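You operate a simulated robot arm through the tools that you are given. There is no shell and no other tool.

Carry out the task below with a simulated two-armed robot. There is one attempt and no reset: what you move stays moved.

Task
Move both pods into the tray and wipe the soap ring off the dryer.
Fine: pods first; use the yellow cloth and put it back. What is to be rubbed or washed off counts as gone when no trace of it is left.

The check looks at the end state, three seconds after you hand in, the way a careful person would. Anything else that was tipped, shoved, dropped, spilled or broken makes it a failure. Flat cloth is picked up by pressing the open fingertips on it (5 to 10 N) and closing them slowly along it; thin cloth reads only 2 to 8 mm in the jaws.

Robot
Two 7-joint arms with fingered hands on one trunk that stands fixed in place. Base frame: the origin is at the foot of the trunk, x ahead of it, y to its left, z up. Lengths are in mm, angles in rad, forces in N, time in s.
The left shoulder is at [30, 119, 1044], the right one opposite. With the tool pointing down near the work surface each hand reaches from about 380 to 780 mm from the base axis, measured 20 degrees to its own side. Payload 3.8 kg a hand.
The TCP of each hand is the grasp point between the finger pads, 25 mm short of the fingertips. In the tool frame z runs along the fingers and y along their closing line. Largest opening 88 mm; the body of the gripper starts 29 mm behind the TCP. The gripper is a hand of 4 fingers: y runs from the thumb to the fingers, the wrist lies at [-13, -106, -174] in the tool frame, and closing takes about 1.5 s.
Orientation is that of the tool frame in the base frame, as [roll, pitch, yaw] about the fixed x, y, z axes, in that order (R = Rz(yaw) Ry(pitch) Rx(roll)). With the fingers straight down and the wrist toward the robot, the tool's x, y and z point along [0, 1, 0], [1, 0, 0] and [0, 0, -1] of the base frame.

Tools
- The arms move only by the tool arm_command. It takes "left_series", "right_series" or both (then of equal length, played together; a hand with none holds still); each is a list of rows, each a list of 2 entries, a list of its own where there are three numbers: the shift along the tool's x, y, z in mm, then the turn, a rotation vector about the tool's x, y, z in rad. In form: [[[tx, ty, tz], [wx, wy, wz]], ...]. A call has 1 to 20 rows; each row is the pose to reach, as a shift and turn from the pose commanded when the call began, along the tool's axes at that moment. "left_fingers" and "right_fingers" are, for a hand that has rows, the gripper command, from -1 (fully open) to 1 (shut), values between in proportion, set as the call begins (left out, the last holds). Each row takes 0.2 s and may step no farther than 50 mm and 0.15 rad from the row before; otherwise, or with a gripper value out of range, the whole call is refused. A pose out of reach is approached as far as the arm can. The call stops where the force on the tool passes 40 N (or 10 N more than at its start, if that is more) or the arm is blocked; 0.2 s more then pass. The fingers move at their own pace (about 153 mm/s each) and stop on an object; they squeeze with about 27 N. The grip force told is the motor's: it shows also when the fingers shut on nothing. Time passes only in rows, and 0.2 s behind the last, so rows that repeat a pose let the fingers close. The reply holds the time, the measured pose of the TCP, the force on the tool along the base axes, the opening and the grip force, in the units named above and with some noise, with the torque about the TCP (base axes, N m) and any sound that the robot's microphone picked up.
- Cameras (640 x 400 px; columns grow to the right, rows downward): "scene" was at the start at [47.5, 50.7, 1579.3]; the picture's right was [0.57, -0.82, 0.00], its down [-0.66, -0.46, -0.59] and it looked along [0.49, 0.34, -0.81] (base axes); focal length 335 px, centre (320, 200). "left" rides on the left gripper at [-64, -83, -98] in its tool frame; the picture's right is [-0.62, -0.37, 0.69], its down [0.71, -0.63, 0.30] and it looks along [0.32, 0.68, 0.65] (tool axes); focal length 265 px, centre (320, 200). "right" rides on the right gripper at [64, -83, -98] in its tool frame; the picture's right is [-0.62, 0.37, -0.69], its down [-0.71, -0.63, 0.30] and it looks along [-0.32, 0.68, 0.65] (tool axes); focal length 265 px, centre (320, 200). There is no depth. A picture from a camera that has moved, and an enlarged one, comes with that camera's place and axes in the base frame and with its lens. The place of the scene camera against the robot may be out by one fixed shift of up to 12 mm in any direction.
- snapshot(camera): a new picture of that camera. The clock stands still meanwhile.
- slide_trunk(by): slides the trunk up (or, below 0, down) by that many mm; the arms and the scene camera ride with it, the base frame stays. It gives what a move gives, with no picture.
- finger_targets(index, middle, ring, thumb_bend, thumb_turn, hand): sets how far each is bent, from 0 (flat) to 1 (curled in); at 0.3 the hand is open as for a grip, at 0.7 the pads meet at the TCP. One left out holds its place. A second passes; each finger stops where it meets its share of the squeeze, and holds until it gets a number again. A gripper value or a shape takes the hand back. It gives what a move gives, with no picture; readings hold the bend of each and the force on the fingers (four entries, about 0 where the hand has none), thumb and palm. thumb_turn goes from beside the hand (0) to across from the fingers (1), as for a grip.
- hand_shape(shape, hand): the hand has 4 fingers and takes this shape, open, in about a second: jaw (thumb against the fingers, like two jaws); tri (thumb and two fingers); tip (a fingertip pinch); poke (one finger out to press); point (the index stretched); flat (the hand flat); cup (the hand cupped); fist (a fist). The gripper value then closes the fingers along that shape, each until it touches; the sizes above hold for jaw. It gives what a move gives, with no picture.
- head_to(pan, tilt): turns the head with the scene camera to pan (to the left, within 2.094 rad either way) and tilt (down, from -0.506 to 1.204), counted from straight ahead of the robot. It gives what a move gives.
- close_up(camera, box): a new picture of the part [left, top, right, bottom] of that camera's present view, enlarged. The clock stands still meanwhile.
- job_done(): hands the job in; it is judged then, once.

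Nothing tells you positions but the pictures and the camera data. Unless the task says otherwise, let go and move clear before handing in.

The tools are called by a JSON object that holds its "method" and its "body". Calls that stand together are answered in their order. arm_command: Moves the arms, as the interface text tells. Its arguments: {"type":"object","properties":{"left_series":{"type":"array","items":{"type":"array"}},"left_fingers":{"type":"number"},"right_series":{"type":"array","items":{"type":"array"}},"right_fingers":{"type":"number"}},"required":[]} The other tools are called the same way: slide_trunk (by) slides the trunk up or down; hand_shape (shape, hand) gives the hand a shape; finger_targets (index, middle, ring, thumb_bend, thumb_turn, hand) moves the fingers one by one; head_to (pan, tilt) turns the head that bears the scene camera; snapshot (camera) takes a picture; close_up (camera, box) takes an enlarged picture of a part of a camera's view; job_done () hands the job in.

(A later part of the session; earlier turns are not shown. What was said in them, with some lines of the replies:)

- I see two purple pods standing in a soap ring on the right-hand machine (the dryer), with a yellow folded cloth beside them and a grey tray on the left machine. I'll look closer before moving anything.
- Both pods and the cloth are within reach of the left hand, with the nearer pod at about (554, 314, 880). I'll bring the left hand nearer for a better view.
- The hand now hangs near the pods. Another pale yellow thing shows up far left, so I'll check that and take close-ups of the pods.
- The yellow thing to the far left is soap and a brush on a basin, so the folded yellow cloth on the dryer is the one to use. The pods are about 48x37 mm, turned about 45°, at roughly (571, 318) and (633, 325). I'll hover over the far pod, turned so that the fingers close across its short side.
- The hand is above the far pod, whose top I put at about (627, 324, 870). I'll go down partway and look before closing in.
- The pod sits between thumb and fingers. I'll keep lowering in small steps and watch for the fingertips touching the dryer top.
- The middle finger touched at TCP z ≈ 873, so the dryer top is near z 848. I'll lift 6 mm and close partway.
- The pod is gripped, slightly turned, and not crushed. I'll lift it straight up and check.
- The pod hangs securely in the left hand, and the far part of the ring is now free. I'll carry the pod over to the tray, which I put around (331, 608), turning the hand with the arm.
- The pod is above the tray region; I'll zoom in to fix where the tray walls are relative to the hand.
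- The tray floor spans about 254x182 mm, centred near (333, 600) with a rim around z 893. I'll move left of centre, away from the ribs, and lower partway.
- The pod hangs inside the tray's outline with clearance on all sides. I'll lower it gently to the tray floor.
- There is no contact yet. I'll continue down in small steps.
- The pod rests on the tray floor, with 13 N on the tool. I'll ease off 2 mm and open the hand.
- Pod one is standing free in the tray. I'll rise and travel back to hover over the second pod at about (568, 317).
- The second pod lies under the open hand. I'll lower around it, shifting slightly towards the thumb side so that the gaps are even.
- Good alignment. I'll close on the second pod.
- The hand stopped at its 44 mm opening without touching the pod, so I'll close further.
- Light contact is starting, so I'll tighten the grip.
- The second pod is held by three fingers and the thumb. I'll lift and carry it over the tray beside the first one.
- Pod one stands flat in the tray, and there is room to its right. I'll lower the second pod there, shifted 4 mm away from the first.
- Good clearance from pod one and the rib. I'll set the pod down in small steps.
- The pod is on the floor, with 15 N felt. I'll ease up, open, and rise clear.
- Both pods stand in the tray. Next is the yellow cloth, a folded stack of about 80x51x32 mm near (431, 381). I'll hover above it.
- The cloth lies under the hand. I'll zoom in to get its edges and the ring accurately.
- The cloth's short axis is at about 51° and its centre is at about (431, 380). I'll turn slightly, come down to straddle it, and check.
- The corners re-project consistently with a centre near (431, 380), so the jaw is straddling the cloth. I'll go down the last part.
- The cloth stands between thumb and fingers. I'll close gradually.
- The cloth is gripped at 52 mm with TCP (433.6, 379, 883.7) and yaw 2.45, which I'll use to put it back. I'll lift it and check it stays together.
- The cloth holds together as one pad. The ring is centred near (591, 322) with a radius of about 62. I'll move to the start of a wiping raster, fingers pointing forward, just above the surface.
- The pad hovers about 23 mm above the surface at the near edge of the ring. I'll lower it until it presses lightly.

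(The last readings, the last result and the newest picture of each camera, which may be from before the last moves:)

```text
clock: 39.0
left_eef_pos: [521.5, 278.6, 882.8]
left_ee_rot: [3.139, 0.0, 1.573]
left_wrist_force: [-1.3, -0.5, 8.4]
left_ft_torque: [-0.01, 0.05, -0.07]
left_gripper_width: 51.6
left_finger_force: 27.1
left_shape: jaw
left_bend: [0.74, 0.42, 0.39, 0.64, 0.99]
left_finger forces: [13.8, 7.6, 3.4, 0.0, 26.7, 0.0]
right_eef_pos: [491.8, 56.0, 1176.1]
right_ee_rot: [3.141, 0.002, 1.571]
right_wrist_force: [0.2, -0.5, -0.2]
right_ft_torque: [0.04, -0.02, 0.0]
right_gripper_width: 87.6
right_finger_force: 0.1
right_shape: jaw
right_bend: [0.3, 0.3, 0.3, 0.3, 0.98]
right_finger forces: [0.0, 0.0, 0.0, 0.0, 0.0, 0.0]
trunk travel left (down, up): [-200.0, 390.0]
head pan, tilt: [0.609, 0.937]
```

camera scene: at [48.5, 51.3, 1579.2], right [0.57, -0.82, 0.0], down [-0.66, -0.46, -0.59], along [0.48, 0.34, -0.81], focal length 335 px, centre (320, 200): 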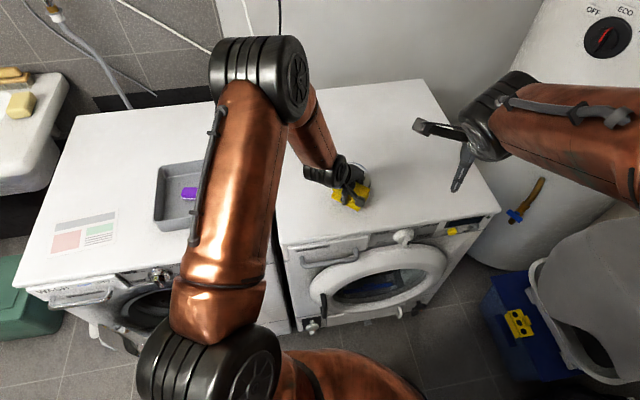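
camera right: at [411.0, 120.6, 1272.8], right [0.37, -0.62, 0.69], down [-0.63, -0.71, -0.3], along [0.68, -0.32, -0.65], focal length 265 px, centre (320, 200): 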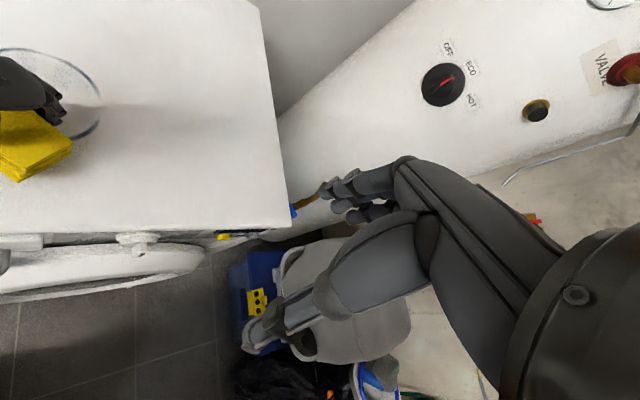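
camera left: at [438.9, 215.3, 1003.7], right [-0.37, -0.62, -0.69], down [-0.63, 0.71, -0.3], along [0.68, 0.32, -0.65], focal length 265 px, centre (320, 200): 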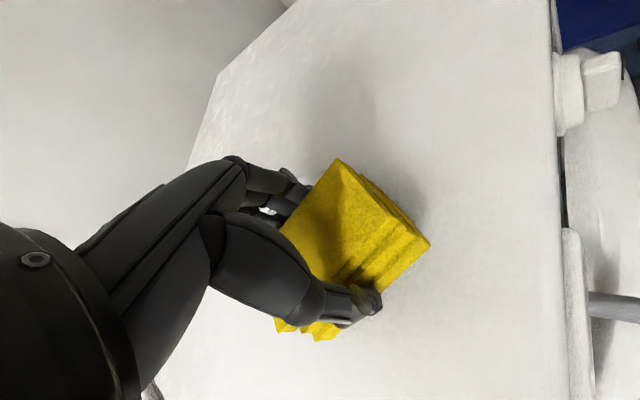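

The pad presses with 8 N. I'll start the strokes, forward along x, step left, and back.

{"method": "arm_command", "body": {"left_series": [[[0, 16, 0], [0, 0, 0]], [[0, 32, 0], [0, 0, 0]], [[0, 48, 0], [0, 0, 0]], [[0, 64, 0], [0, 0, 0]], [[0, 80, 0], [0, 0, 0]], [[0, 96, 0], [0, 0, 0]], [[0, 112, 0], [0, 0, 0]], [[0, 128, 0], [0, 0, 0]], [[0, 142, 0], [0, 0, 0]], [[15, 142, 0], [0, 0, 0]], [[30, 142, 0], [0, 0, 0]], [[30, 126, 0], [0, 0, 0]], [[30, 108, 0], [0, 0, 0]], [[30, 90, 0], [0, 0, 0]], [[30, 72, 0], [0, 0, 0]], [[30, 54, 0], [0, 0, 0]], [[30, 36, 0], [0, 0, 0]], [[30, 18, 0], [0, 0, 0]], [[30, 0, 0], [0, 0, 0]]]}}

{"method": "snapshot", "body": {"camera": "left"}}

{"method": "close_up", "body": {"camera": "right", "box": [0, 0, 160, 140]}}

{"method": "close_up", "body": {"camera": "scene", "box": [250, 130, 410, 230]}}

```text
clock: 43.0
left_eef_pos: [521.1, 307.1, 882.1]
left_ee_rot: [-3.142, 0.001, 1.571]
left_wrist_force: [5.0, 0.3, 11.1]
left_ft_torque: [-0.02, -0.09, -0.01]
left_gripper_width: 51.2
left_finger_force: 27.3
left_shape: jaw
left_bend: [0.74, 0.42, 0.4, 0.65, 0.98]
left_finger forces: [16.3, 8.8, 4.2, 0.0, 25.0, 0.0]
right_eef_pos: [491.8, 56.0, 1175.2]
right_ee_rot: [3.14, 0.0, 1.57]
right_wrist_force: [0.8, 0.1, -0.3]
right_ft_torque: [-0.01, 0.0, -0.02]
right_gripper_width: 87.6
right_finger_force: 0.1
right_shape: jaw
right_bend: [0.3, 0.3, 0.3, 0.3, 0.98]
right_finger forces: [0.0, 0.0, 0.0, 0.0, 0.0, 0.0]
trunk travel left (down, up): [-200.0, 390.0]
head pan, tilt: [0.609, 0.937]
```

```text
taken
camera left: at [437.5, 242.0, 978.6], right [-0.37, -0.62, -0.69], down [-0.63, 0.71, -0.3], along [0.68, 0.33, -0.65], focal length 265 px, centre (320, 200)
```

left: 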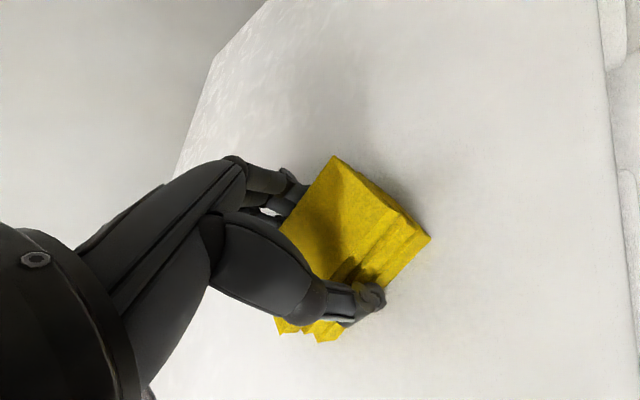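

```text
2.86 times, centred on (80, 70) of right
camera zoom: at [409.7, 119.5, 1273.4], right [0.37, -0.62, 0.69], down [-0.63, -0.71, -0.3], along [0.68, -0.32, -0.65], focal length 758 px, centre (1006, 571)
```

zoom: 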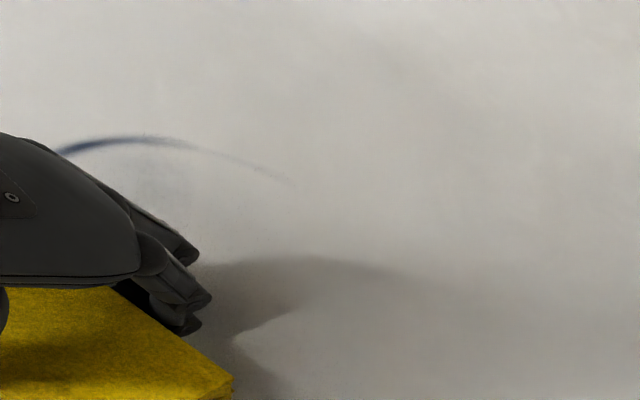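

```text
4.00 times, centred on (330, 180) of scene
camera zoom: at [46.9, 50.0, 1579.3], right [0.57, -0.82, 0.0], down [-0.66, -0.46, -0.59], along [0.49, 0.34, -0.81], focal length 1341 px, centre (280, 280)
```

zoom: 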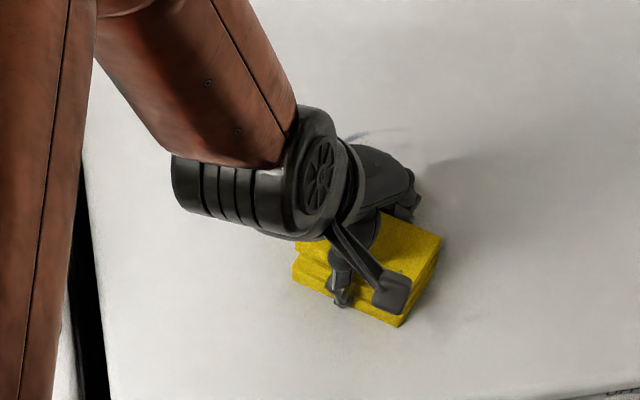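

The wiped part is coming clean. I'll continue the raster over the left part of the ring.

{"method": "arm_command", "body": {"left_series": [[[30, 0, 0], [0, 0, 0]], [[30, 18, 0], [0, 0, 0]], [[30, 36, 0], [0, 0, 0]], [[30, 54, 0], [0, 0, 0]], [[30, 72, 0], [0, 0, 0]], [[30, 90, 0], [0, 0, 0]], [[30, 108, 0], [0, 0, 0]], [[30, 126, 0], [0, 0, 0]], [[30, 144, 0], [0, 0, 0]], [[45, 144, 0], [0, 0, 0]], [[60, 144, 0], [0, 0, 0]], [[60, 126, 0], [0, 0, 0]], [[60, 108, 0], [0, 0, 0]], [[60, 90, 0], [0, 0, 0]], [[60, 72, 0], [0, 0, 0]], [[60, 54, 0], [0, 0, 0]], [[60, 36, 0], [0, 0, 0]], [[60, 18, 0], [0, 0, 0]], [[60, 0, 0], [0, 0, 0]]]}}

{"method": "close_up", "body": {"camera": "right", "box": [0, 0, 160, 140]}}

{"method": "close_up", "body": {"camera": "scene", "box": [250, 130, 410, 230]}}

```text
clock: 47.0
left_eef_pos: [521.5, 366.1, 881.9]
left_ee_rot: [-3.142, 0.001, 1.571]
left_wrist_force: [3.4, -0.6, 5.9]
left_ft_torque: [0.0, -0.06, 0.02]
left_gripper_width: 50.4
left_finger_force: 26.8
left_shape: jaw
left_bend: [0.74, 0.43, 0.41, 0.65, 0.97]
left_finger forces: [15.9, 8.0, 4.1, 0.0, 25.8, 0.0]
right_eef_pos: [493.0, 56.2, 1176.5]
right_ee_rot: [3.14, 0.0, 1.571]
right_wrist_force: [-0.5, -0.3, -0.3]
right_ft_torque: [0.01, 0.03, 0.02]
right_gripper_width: 87.3
right_finger_force: 0.0
right_shape: jaw
right_bend: [0.3, 0.3, 0.3, 0.3, 0.98]
right_finger forces: [0.0, 0.1, 0.1, 0.0, 0.0, 0.1]
trunk travel left (down, up): [-200.0, 390.0]
head pan, tilt: [0.609, 0.937]
```

```text
2.86 times, centred on (80, 70) of right
camera zoom: at [409.9, 119.8, 1273.3], right [0.37, -0.62, 0.69], down [-0.63, -0.71, -0.3], along [0.68, -0.32, -0.65], focal length 758 px, centre (1006, 571)
```

zoom: 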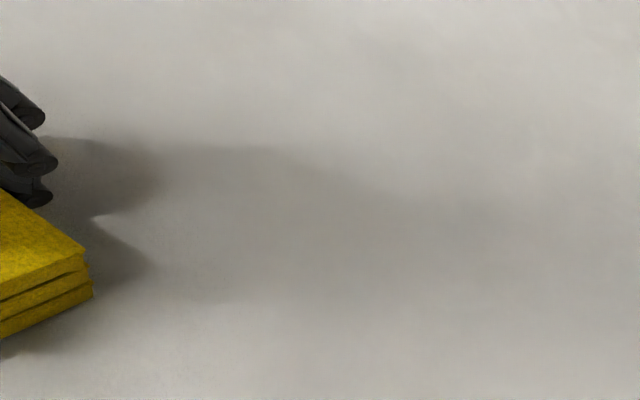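

```text
4.00 times, centred on (330, 180) of scene
camera zoom: at [47.1, 50.4, 1579.3], right [0.57, -0.82, 0.0], down [-0.66, -0.46, -0.59], along [0.49, 0.34, -0.81], focal length 1341 px, centre (280, 280)
```

zoom: 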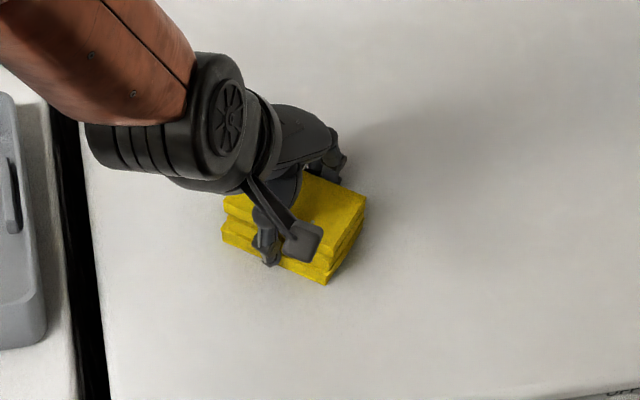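

No trace shows in these views. For safety I'll do a second set of strokes crossing the first.

{"method": "arm_command", "body": {"left_series": [[[20, 0, 0.5], [0, 0, 0]], [[20, 20, 0.5], [0, 0, 0]], [[20, 40, 0.5], [0, 0, 0]], [[20, 60, 0.5], [0, 0, 0]], [[20, 80, 0.5], [0, 0, 0]], [[20, 100, 0.5], [0, 0, 0]], [[20, 120, 0.5], [0, 0, 0]], [[20, 138, 0.5], [0, 0, 0]], [[0, 138, 0.5], [0, 0, 0]], [[-20, 138, 0.5], [0, 0, 0]], [[-40, 138, 0.5], [0, 0, 0]], [[-60, 138, 0.5], [0, 0, 0]], [[-80, 138, 0.5], [0, 0, 0]], [[-100, 138, 0.5], [0, 0, 0]], [[-100, 119, 0.5], [0, 0, 0]], [[-100, 100, 0.5], [0, 0, 0]]]}}

{"method": "arm_command", "body": {"left_series": [[[20, 0, 0], [0, 0, 0]], [[40, 0, 0], [0, 0, 0]], [[60, 0, 0], [0, 0, 0]], [[80, 0, 0], [0, 0, 0]], [[100, 0, 0], [0, 0, 0]], [[118, 0, 0], [0, 0, 0]], [[118, -18, 0], [0, 0, 0]], [[118, -35, 0], [0, 0, 0]], [[100, -35, 0], [0, 0, 0]], [[80, -35, 0], [0, 0, 0]], [[60, -35, 0], [0, 0, 0]], [[40, -35, 0], [0, 0, 0]], [[20, -35, 0], [0, 0, 0]], [[0, -35, 0], [0, 0, 0]], [[0, -53, 0], [0, 0, 0]], [[0, -70, 0], [0, 0, 0]]]}}

{"method": "arm_command", "body": {"left_series": [[[20, 0, 0], [0, 0, 0]], [[40, 0, 0], [0, 0, 0]], [[60, 0, 0], [0, 0, 0]], [[80, 0, 0], [0, 0, 0]], [[100, 0, 0], [0, 0, 0]], [[110, -16, 0], [0, 0, 0]], [[90, -30, 0], [0, 0, 0]], [[70, -30, 0], [0, 0, 0]], [[50, -30, 0], [0, 0, 0]], [[30, -30, 0], [0, 0, 0]]]}}

{"method": "close_up", "body": {"camera": "scene", "box": [250, 130, 410, 230]}}

{"method": "snapshot", "body": {"camera": "left"}}

```text
clock: 50.4
left_eef_pos: [621.8, 268.1, 880.8]
left_ee_rot: [3.138, 0.0, 1.573]
left_wrist_force: [3.9, -0.9, 12.2]
left_ft_torque: [-0.03, -0.12, -0.04]
left_gripper_width: 50.7
left_finger_force: 27.2
left_shape: jaw
left_bend: [0.74, 0.42, 0.39, 0.65, 0.98]
left_finger forces: [16.3, 8.9, 4.1, 0.0, 25.2, 0.0]
right_eef_pos: [491.5, 56.6, 1175.7]
right_ee_rot: [3.14, 0.001, 1.571]
right_wrist_force: [-0.8, -1.0, 0.8]
right_ft_torque: [0.02, -0.01, -0.02]
right_gripper_width: 87.5
right_finger_force: 0.1
right_shape: jaw
right_bend: [0.3, 0.3, 0.3, 0.3, 0.98]
right_finger forces: [0.0, 0.0, 0.1, 0.1, 0.0, 0.1]
trunk travel left (down, up): [-200.0, 390.0]
head pan, tilt: [0.609, 0.937]
```

```text
clock: 53.8
left_eef_pos: [551.3, 264.9, 880.8]
left_ee_rot: [3.139, 0.0, 1.57]
left_wrist_force: [5.6, -0.4, 14.3]
left_ft_torque: [0.02, -0.11, -0.04]
left_gripper_width: 51.2
left_finger_force: 26.6
left_shape: jaw
left_bend: [0.29, 0.41, 0.38, 0.66, 0.99]
left_finger forces: [16.8, 9.5, 3.9, 0.0, 24.8, 0.0]
right_eef_pos: [492.4, 56.5, 1175.6]
right_ee_rot: [-3.141, -0.001, 1.571]
right_wrist_force: [-0.7, -0.1, -0.5]
right_ft_torque: [0.01, -0.03, 0.02]
right_gripper_width: 87.7
right_finger_force: 0.1
right_shape: jaw
right_bend: [0.3, 0.3, 0.3, 0.3, 0.98]
right_finger forces: [0.1, 0.0, 0.0, 0.0, 0.0, 0.1]
trunk travel left (down, up): [-200.0, 390.0]
head pan, tilt: [0.609, 0.937]
```

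```text
clock: 56.0
left_eef_pos: [521.4, 298.7, 882.0]
left_ee_rot: [-3.14, 0.0, 1.573]
left_wrist_force: [0.4, -0.4, 2.9]
left_ft_torque: [-0.01, -0.04, -0.01]
left_gripper_width: 50.8
left_finger_force: 26.7
left_shape: jaw
left_bend: [0.74, 0.42, 0.4, 0.66, 0.98]
left_finger forces: [14.9, 8.7, 4.1, 0.0, 27.6, 0.0]
right_eef_pos: [493.1, 55.8, 1175.1]
right_ee_rot: [-3.142, 0.0, 1.571]
right_wrist_force: [-1.5, -0.2, 0.2]
right_ft_torque: [-0.01, -0.02, 0.01]
right_gripper_width: 87.8
right_finger_force: 0.0
right_shape: jaw
right_bend: [0.3, 0.3, 0.3, 0.3, 0.98]
right_finger forces: [0.1, 0.1, 0.1, 0.1, 0.1, 0.1]
trunk travel left (down, up): [-200.0, 390.0]
head pan, tilt: [0.609, 0.937]
```

```text
4.00 times, centred on (330, 180) of scene
camera zoom: at [47.7, 49.9, 1579.2], right [0.57, -0.82, 0.0], down [-0.66, -0.46, -0.59], along [0.49, 0.34, -0.81], focal length 1341 px, centre (280, 280)
```

zoom: 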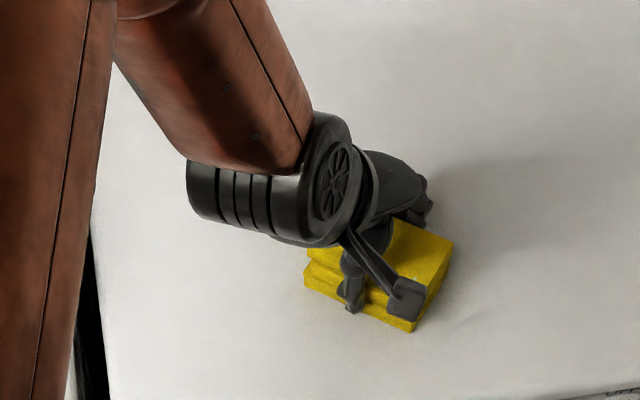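

```text
taken
camera left: at [438.5, 232.8, 978.4], right [-0.37, -0.62, -0.69], down [-0.63, 0.71, -0.3], along [0.68, 0.33, -0.66], focal length 265 px, centre (320, 200)
```

left: 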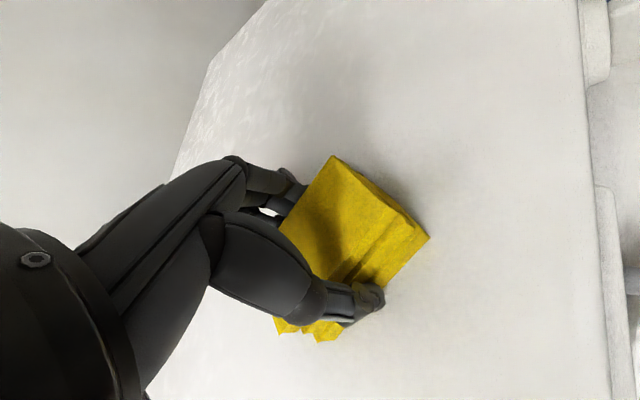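

I'll lift the cloth and carry it back above its original spot, then inspect the whole wiped area.

{"method": "arm_command", "body": {"left_series": [[[0, 0, -30], [0, 0, 0]], [[0, 0, -70], [0, 0, 0]], [[13, -15, -82], [0, 0, -0.147]], [[27, -29, -82], [0, 0, -0.294]], [[40, -44, -82], [0, 0, -0.441]], [[53, -59, -82], [0, 0, -0.588]], [[67, -73, -82], [0, 0, -0.735]], [[80, -88, -82], [0, 0, -0.879]]]}}

{"method": "snapshot", "body": {"camera": "left"}}

{"method": "close_up", "body": {"camera": "scene", "box": [310, 130, 410, 220]}}

{"method": "close_up", "body": {"camera": "right", "box": [0, 0, 160, 140]}}

{"method": "close_up", "body": {"camera": "left", "box": [400, 0, 640, 180]}}

```text
clock: 57.8
left_eef_pos: [434.1, 376.7, 961.1]
left_ee_rot: [3.141, 0.002, 2.455]
left_wrist_force: [0.8, -0.6, 0.0]
left_ft_torque: [-0.03, 0.0, 0.0]
left_gripper_width: 51.3
left_finger_force: 26.8
left_shape: jaw
left_bend: [0.74, 0.42, 0.4, 0.66, 0.98]
left_finger forces: [14.9, 8.3, 3.9, 0.0, 27.1, 0.0]
right_eef_pos: [492.4, 57.1, 1175.3]
right_ee_rot: [-3.141, -0.002, 1.571]
right_wrist_force: [0.1, -0.4, 1.0]
right_ft_torque: [-0.01, -0.01, -0.01]
right_gripper_width: 87.5
right_finger_force: 0.1
right_shape: jaw
right_bend: [0.3, 0.3, 0.3, 0.3, 0.98]
right_finger forces: [0.0, 0.1, 0.0, 0.0, 0.1, 0.1]
trunk travel left (down, up): [-200.0, 390.0]
head pan, tilt: [0.609, 0.937]
```

```text
taken
camera left: at [429.6, 270.8, 1059.7], right [0.25, -0.68, -0.69], down [-0.95, -0.03, -0.3], along [0.18, 0.73, -0.65], focal length 265 px, centre (320, 200)
```

left: 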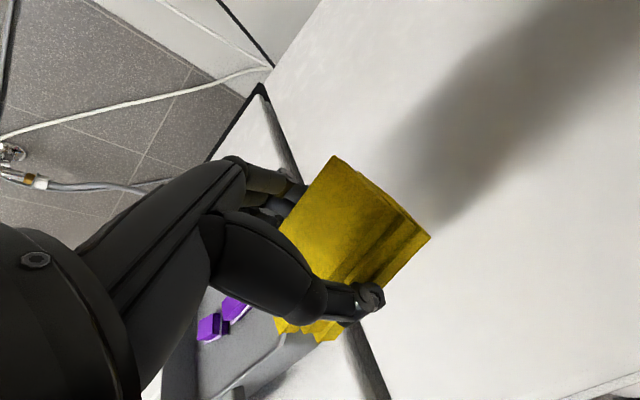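

```text
4.44 times, centred on (360, 175) of scene
camera zoom: at [47.7, 50.5, 1579.3], right [0.57, -0.82, 0.0], down [-0.66, -0.46, -0.59], along [0.49, 0.34, -0.81], focal length 1490 px, centre (142, 311)
```

zoom: 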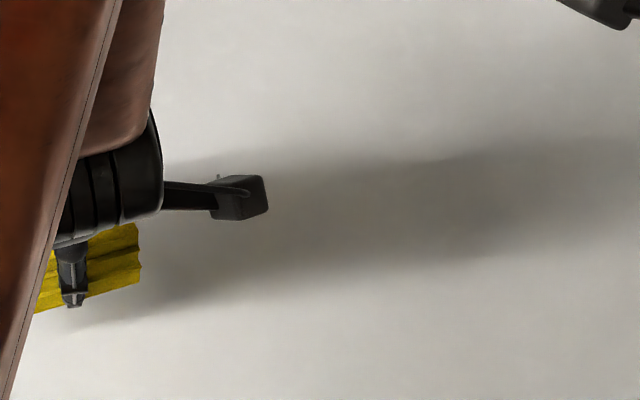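

```text
2.86 times, centred on (80, 70) of right
camera zoom: at [410.4, 119.9, 1273.1], right [0.37, -0.62, 0.69], down [-0.63, -0.71, -0.3], along [0.68, -0.32, -0.65], focal length 758 px, centre (1006, 571)
```

zoom: 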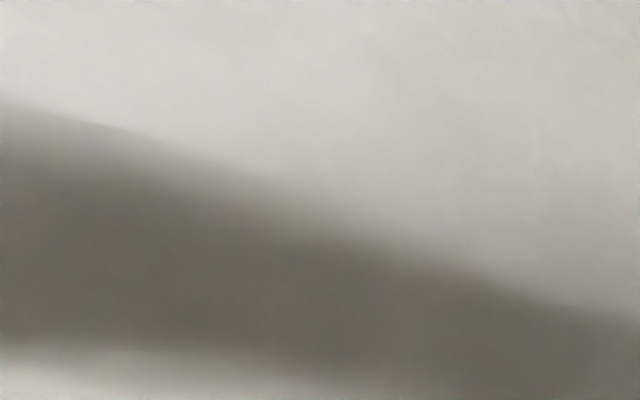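

```text
2.22 times, centred on (520, 90) of left
camera zoom: at [429.6, 270.8, 1059.7], right [0.25, -0.68, -0.69], down [-0.95, -0.03, -0.3], along [0.18, 0.73, -0.65], focal length 590 px, centre (-124, 444)
```

zoom: 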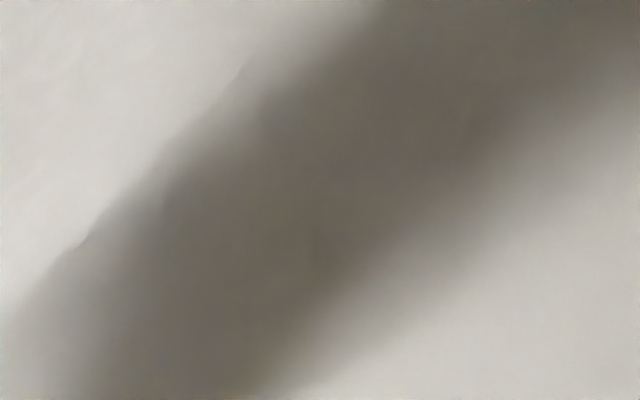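

The area looks clean, but the arm's shadow lies over it. I'll hold the cloth off to the left and look again in plain light.

{"method": "arm_command", "body": {"left_series": [[[33, 12, -15], [0, 0, 0]], [[66, 24, -30], [0, 0, 0]], [[99, 35, -40], [0, 0, 0]], [[132, 47, -40], [0, 0, 0]], [[165, 59, -40], [0, 0, 0]]]}}

{"method": "snapshot", "body": {"camera": "scene"}}

{"method": "close_up", "body": {"camera": "scene", "box": [310, 130, 410, 220]}}

{"method": "close_up", "body": {"camera": "right", "box": [0, 0, 160, 140]}}

{"method": "snapshot", "body": {"camera": "left"}}

```text
clock: 59.0
left_eef_pos: [343.9, 529.7, 1002.8]
left_ee_rot: [-3.141, 0.001, 2.453]
left_wrist_force: [0.1, 0.2, -1.1]
left_ft_torque: [0.02, 0.02, 0.0]
left_gripper_width: 50.8
left_finger_force: 26.9
left_shape: jaw
left_bend: [0.74, 0.42, 0.4, 0.66, 0.98]
left_finger forces: [15.0, 8.3, 3.8, 0.0, 27.0, 0.0]
right_eef_pos: [492.8, 56.2, 1175.3]
right_ee_rot: [3.141, 0.0, 1.572]
right_wrist_force: [-0.4, 0.5, -0.1]
right_ft_torque: [0.0, -0.01, 0.01]
right_gripper_width: 87.7
right_finger_force: 0.2
right_shape: jaw
right_bend: [0.3, 0.3, 0.3, 0.3, 0.98]
right_finger forces: [0.1, 0.1, 0.0, 0.1, 0.1, 0.0]
trunk travel left (down, up): [-200.0, 390.0]
head pan, tilt: [0.609, 0.937]
```

```text
taken
camera scene: at [46.9, 51.9, 1579.2], right [0.57, -0.82, 0.0], down [-0.66, -0.46, -0.59], along [0.49, 0.34, -0.81], focal length 335 px, centre (320, 200)
```

scene: 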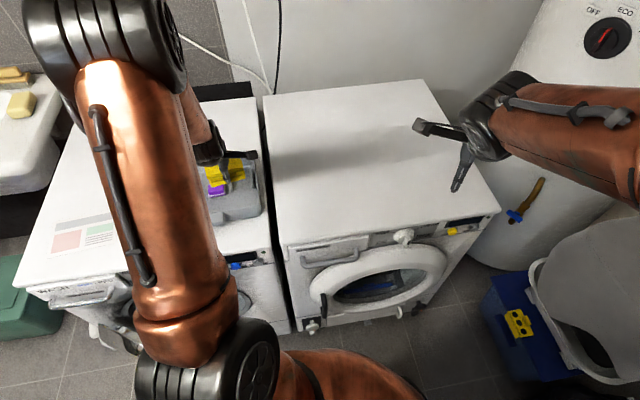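

```text
4.44 times, centred on (360, 175) of scene
camera zoom: at [46.9, 51.9, 1579.2], right [0.57, -0.82, 0.0], down [-0.66, -0.46, -0.59], along [0.49, 0.34, -0.81], focal length 1490 px, centre (142, 311)
```

zoom: 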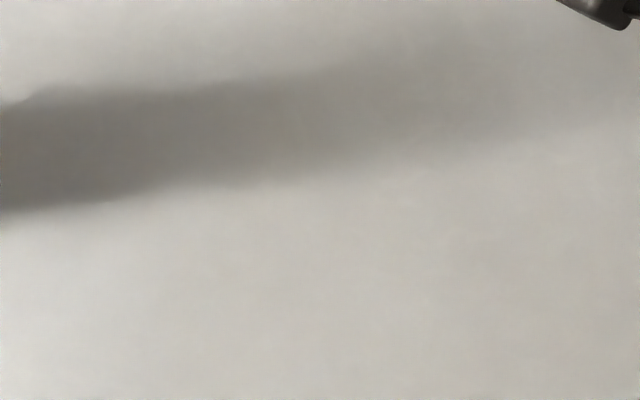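

```text
2.86 times, centred on (80, 70) of right
camera zoom: at [409.7, 121.1, 1273.2], right [0.37, -0.62, 0.69], down [-0.63, -0.72, -0.3], along [0.68, -0.32, -0.65], focal length 758 px, centre (1006, 571)
```

zoom: 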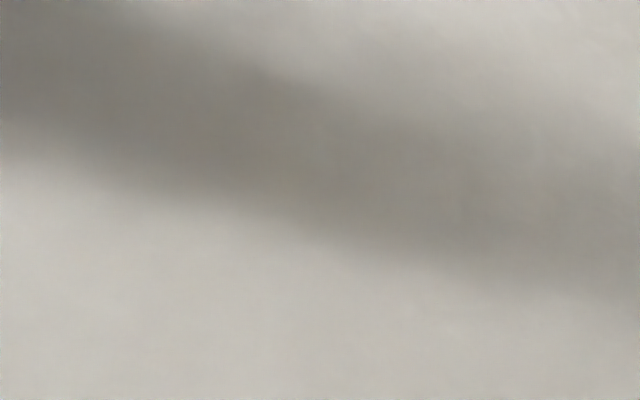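

```text
taken
camera left: at [339.9, 423.6, 1100.6], right [0.24, -0.68, -0.69], down [-0.95, -0.03, -0.3], along [0.19, 0.73, -0.65], focal length 265 px, centre (320, 200)
```

left: 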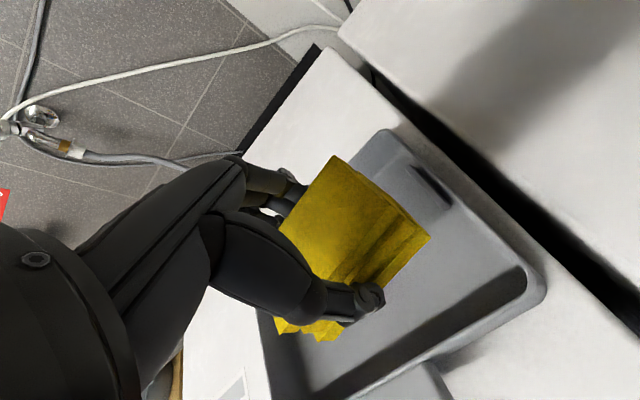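

The two views together show no trace of the ring. Now I'll put the cloth back where it was.

{"method": "arm_command", "body": {"left_series": [[[-33, -12, 0], [0, 0, 0]], [[-66, -24, 0], [0, 0, 0]], [[-99, -35.5, 10], [0, 0, 0]], [[-132, -47.5, 25], [0, 0, 0]], [[-165, -59.5, 40], [0, 0, 0]], [[-165, -59.5, 70], [0, 0, 0]], [[-165, -59.5, 95], [0, 0, 0]], [[-165, -59.5, 110], [0, 0, 0]]]}}

{"method": "snapshot", "body": {"camera": "left"}}

```text
clock: 60.8
left_eef_pos: [431.5, 379.3, 892.8]
left_ee_rot: [-3.141, -0.001, 2.453]
left_wrist_force: [0.3, -0.2, -0.9]
left_ft_torque: [-0.03, 0.02, 0.02]
left_gripper_width: 51.0
left_finger_force: 26.7
left_shape: jaw
left_bend: [0.74, 0.42, 0.4, 0.66, 0.98]
left_finger forces: [14.7, 8.2, 3.8, 0.0, 26.7, 0.0]
right_eef_pos: [493.5, 56.7, 1174.7]
right_ee_rot: [-3.14, -0.001, 1.572]
right_wrist_force: [-0.5, 0.3, 0.1]
right_ft_torque: [-0.02, -0.02, 0.01]
right_gripper_width: 87.5
right_finger_force: 0.2
right_shape: jaw
right_bend: [0.3, 0.3, 0.3, 0.3, 0.98]
right_finger forces: [0.0, 0.1, 0.0, 0.1, 0.0, 0.0]
trunk travel left (down, up): [-200.0, 390.0]
head pan, tilt: [0.609, 0.937]
```

```text
taken
camera left: at [428.5, 273.5, 989.7], right [0.24, -0.68, -0.69], down [-0.95, -0.03, -0.3], along [0.18, 0.73, -0.65], focal length 265 px, centre (320, 200)
```

left: 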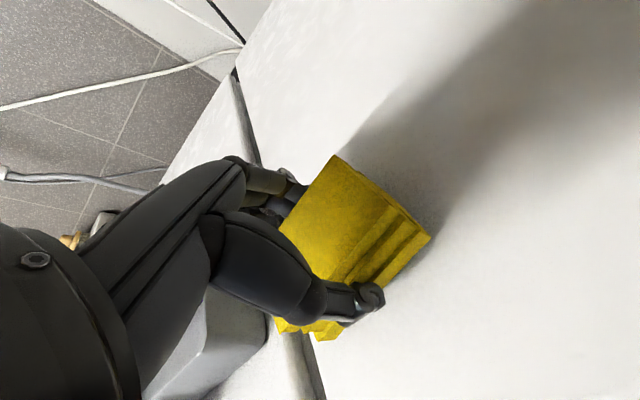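

It hangs 10 mm over its place, about 2 mm off in x. I'll correct that and set it down.

{"method": "arm_command", "body": {"left_series": [[[-1.5, 1.3, 4], [0, 0, 0]], [[-1.5, 1.3, 7], [0, 0, 0]], [[-1.5, 1.3, 9.5], [0, 0, 0]], [[-1.5, 1.3, 11], [0, 0, 0]]]}}

```text
clock: 61.8
left_eef_pos: [435.9, 380.1, 880.7]
left_ee_rot: [3.141, -0.001, 2.452]
left_wrist_force: [-1.2, 0.5, 3.7]
left_ft_torque: [0.03, -0.04, 0.01]
left_gripper_width: 51.0
left_finger_force: 26.7
left_shape: jaw
left_bend: [0.74, 0.42, 0.4, 0.66, 0.98]
left_finger forces: [14.9, 8.2, 3.9, 0.1, 26.7, 0.0]
right_eef_pos: [492.1, 55.8, 1174.8]
right_ee_rot: [3.141, -0.001, 1.571]
right_wrist_force: [-0.5, 0.2, 0.2]
right_ft_torque: [0.01, 0.01, 0.0]
right_gripper_width: 87.3
right_finger_force: 0.0
right_shape: jaw
right_bend: [0.3, 0.3, 0.3, 0.3, 0.98]
right_finger forces: [0.0, 0.0, 0.0, 0.0, 0.1, 0.0]
trunk travel left (down, up): [-200.0, 390.0]
head pan, tilt: [0.609, 0.937]
```

The cloth rests on the dryer top with 3.7 N. I'll open the hand and rise straight up.

{"method": "arm_command", "body": {"left_series": [[[0, 0, 0], [0, 0, 0]], [[0, 0, 0], [0, 0, 0]], [[0, 0, 0], [0, 0, 0]], [[0, 0, 0], [0, 0, 0]], [[0, 0, 0], [0, 0, 0]], [[0, 0, 0], [0, 0, 0]]], "left_fingers": -1}}

{"method": "snapshot", "body": {"camera": "left"}}

```text
clock: 63.2
left_eef_pos: [435.6, 379.7, 881.5]
left_ee_rot: [-3.141, 0.0, 2.45]
left_wrist_force: [-0.5, -0.3, 0.7]
left_ft_torque: [-0.01, 0.0, 0.01]
left_gripper_width: 87.7
left_finger_force: 0.1
left_shape: jaw
left_bend: [0.3, 0.3, 0.3, 0.3, 0.98]
left_finger forces: [0.0, 0.0, 0.0, 0.0, 0.0, 0.1]
right_eef_pos: [493.6, 55.9, 1175.2]
right_ee_rot: [3.141, 0.0, 1.571]
right_wrist_force: [0.6, -0.3, -1.0]
right_ft_torque: [0.0, 0.0, -0.04]
right_gripper_width: 87.6
right_finger_force: 0.0
right_shape: jaw
right_bend: [0.3, 0.3, 0.3, 0.3, 0.98]
right_finger forces: [0.0, 0.1, 0.0, 0.0, 0.0, 0.1]
trunk travel left (down, up): [-200.0, 390.0]
head pan, tilt: [0.609, 0.937]
```

```text
taken
camera left: at [431.6, 273.0, 977.8], right [0.24, -0.68, -0.69], down [-0.95, -0.03, -0.3], along [0.18, 0.73, -0.65], focal length 265 px, centre (320, 200)
```

left: 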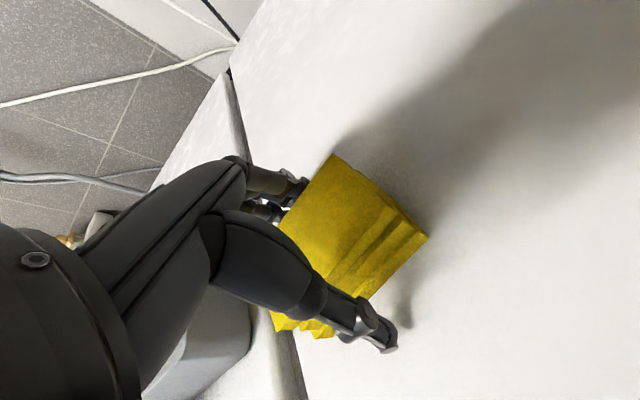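

Released, with the cloth standing as before. I'll rise and return the arm to its starting pose, then make a last check.

{"method": "arm_command", "body": {"left_series": [[[0, 0, -20], [0, 0, 0]], [[0, 0, -50], [0, 0, 0]], [[0, 0, -90], [0, 0, 0]], [[0, 0, -130], [0, 0, 0]], [[20, -13, -150], [0, 0, 0.147]], [[41, -27, -170], [0, 0, 0.294]], [[62, -40, -190], [0, 0, 0.441]], [[82, -54, -210], [0, 0, 0.588]], [[103, -67, -228], [0, 0, 0.735]], [[123, -80.5, -243], [0, 0, 0.88]]]}}

{"method": "snapshot", "body": {"camera": "scene"}}

{"method": "close_up", "body": {"camera": "scene", "box": [260, 130, 420, 230]}}

{"method": "close_up", "body": {"camera": "left", "box": [320, 80, 480, 250]}}

{"method": "close_up", "body": {"camera": "scene", "box": [60, 80, 280, 280]}}

{"method": "close_up", "body": {"camera": "right", "box": [0, 0, 160, 140]}}

```text
clock: 65.4
left_eef_pos: [287.1, 395.9, 1123.5]
left_ee_rot: [3.139, -0.001, 1.57]
left_wrist_force: [-0.4, 0.1, -0.1]
left_ft_torque: [-0.04, 0.01, 0.02]
left_gripper_width: 87.8
left_finger_force: 0.1
left_shape: jaw
left_bend: [0.3, 0.3, 0.3, 0.3, 0.98]
left_finger forces: [0.0, 0.0, 0.1, 0.1, 0.1, 0.0]
right_eef_pos: [491.6, 57.0, 1175.2]
right_ee_rot: [3.142, 0.0, 1.571]
right_wrist_force: [-0.7, 0.4, -0.1]
right_ft_torque: [0.0, 0.0, 0.0]
right_gripper_width: 87.7
right_finger_force: 0.0
right_shape: jaw
right_bend: [0.3, 0.3, 0.3, 0.3, 0.98]
right_finger forces: [0.1, 0.1, 0.0, 0.0, 0.0, 0.0]
trunk travel left (down, up): [-200.0, 390.0]
head pan, tilt: [0.609, 0.937]
```

```text
taken
camera scene: at [46.2, 51.3, 1579.3], right [0.57, -0.82, 0.0], down [-0.66, -0.46, -0.59], along [0.49, 0.34, -0.81], focal length 335 px, centre (320, 200)
```

scene: 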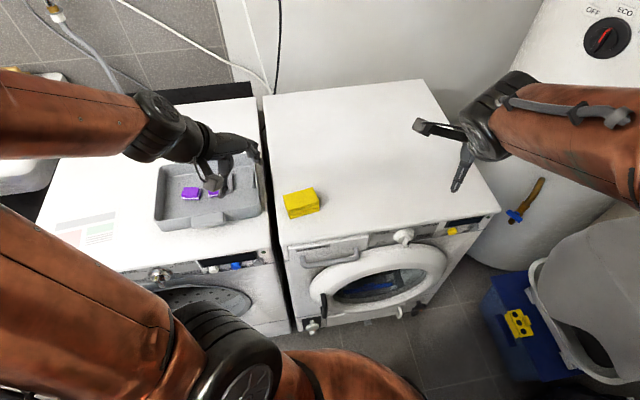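

```text
4.00 times, centred on (340, 180) of scene
camera zoom: at [46.2, 51.3, 1579.3], right [0.57, -0.82, 0.0], down [-0.66, -0.46, -0.59], along [0.49, 0.34, -0.81], focal length 1341 px, centre (240, 280)
```

zoom: 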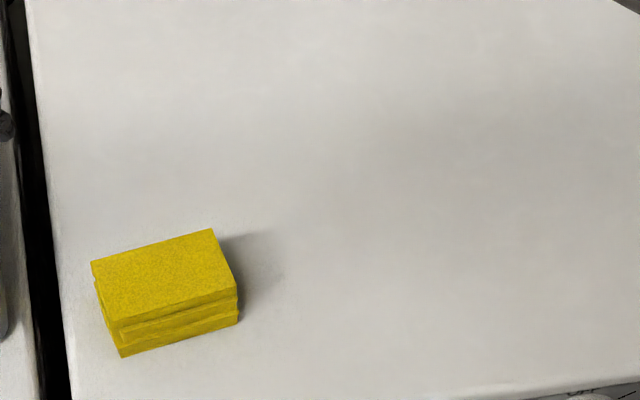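

```text
2.35 times, centred on (400, 165) of left
camera zoom: at [203.4, 330.7, 1220.4], right [-0.37, -0.62, -0.69], down [-0.63, 0.72, -0.31], along [0.69, 0.32, -0.65], focal length 624 px, centre (132, 282)
```

zoom: 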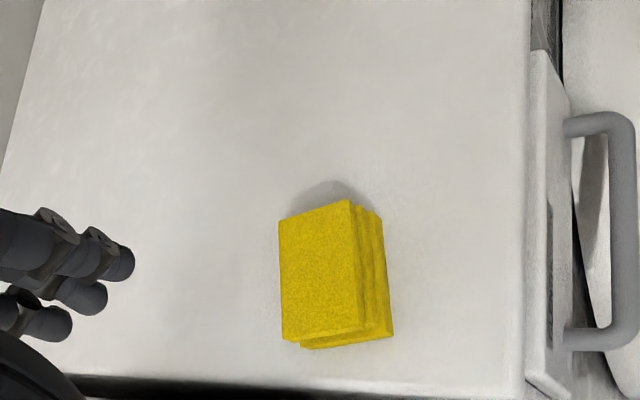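

```text
2.00 times, centred on (170, 180) of scene
camera zoom: at [46.2, 51.3, 1579.3], right [0.57, -0.82, 0.0], down [-0.66, -0.46, -0.59], along [0.49, 0.34, -0.81], focal length 671 px, centre (620, 240)
```

zoom: 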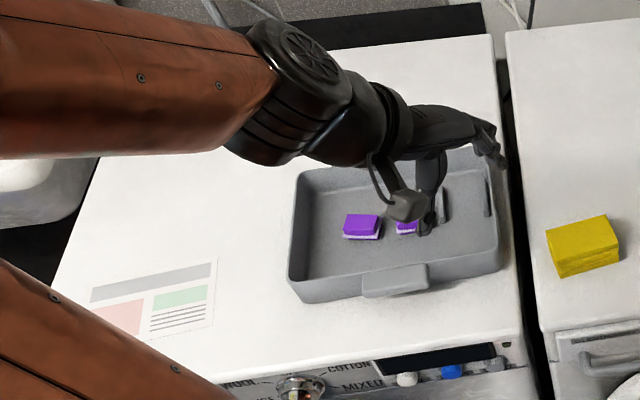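

```text
2.86 times, centred on (80, 70) of right
camera zoom: at [409.1, 120.5, 1273.5], right [0.37, -0.62, 0.69], down [-0.63, -0.71, -0.3], along [0.68, -0.32, -0.65], focal length 758 px, centre (1006, 571)
```

zoom: 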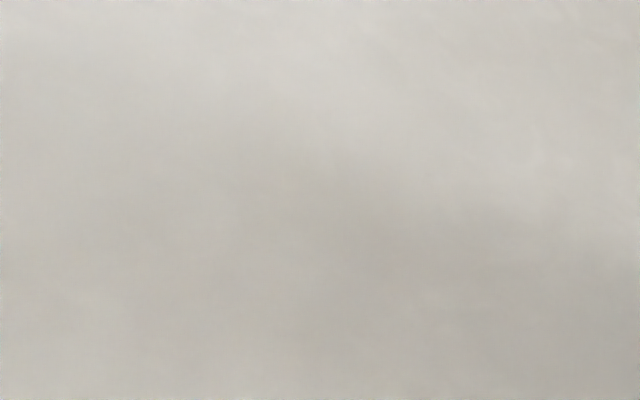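

The dryer top is clean, both pods stand in the unmoved tray, and the cloth is back within a few millimetres of its place. Both hands are empty and clear, so I'm handing in.

{"method": "job_done", "body": {}}

```text
The job is handed in.
```

Both pods are in the tray, the soap ring is wiped off the dryer, and I've handed the job in. I don't have the check's verdict yet.

- **Pods:** I moved both before any wiping. They stand side by side on the tray floor with a small gap between them, and neither looked crushed in the pictures.
- **Soap ring:** I wiped the whole ring area with the yellow cloth in two crossing sets of strokes. The last pictures from all three cameras show no trace of it.
- **Cloth:** It is back on the dryer, about 4 mm from where it started and turned roughly 5°.
- **Everything else:** The tray looks unmoved, and I saw nothing tipped or spilled. The left arm is back at its starting pose with the hand empty, and the right arm was never used.
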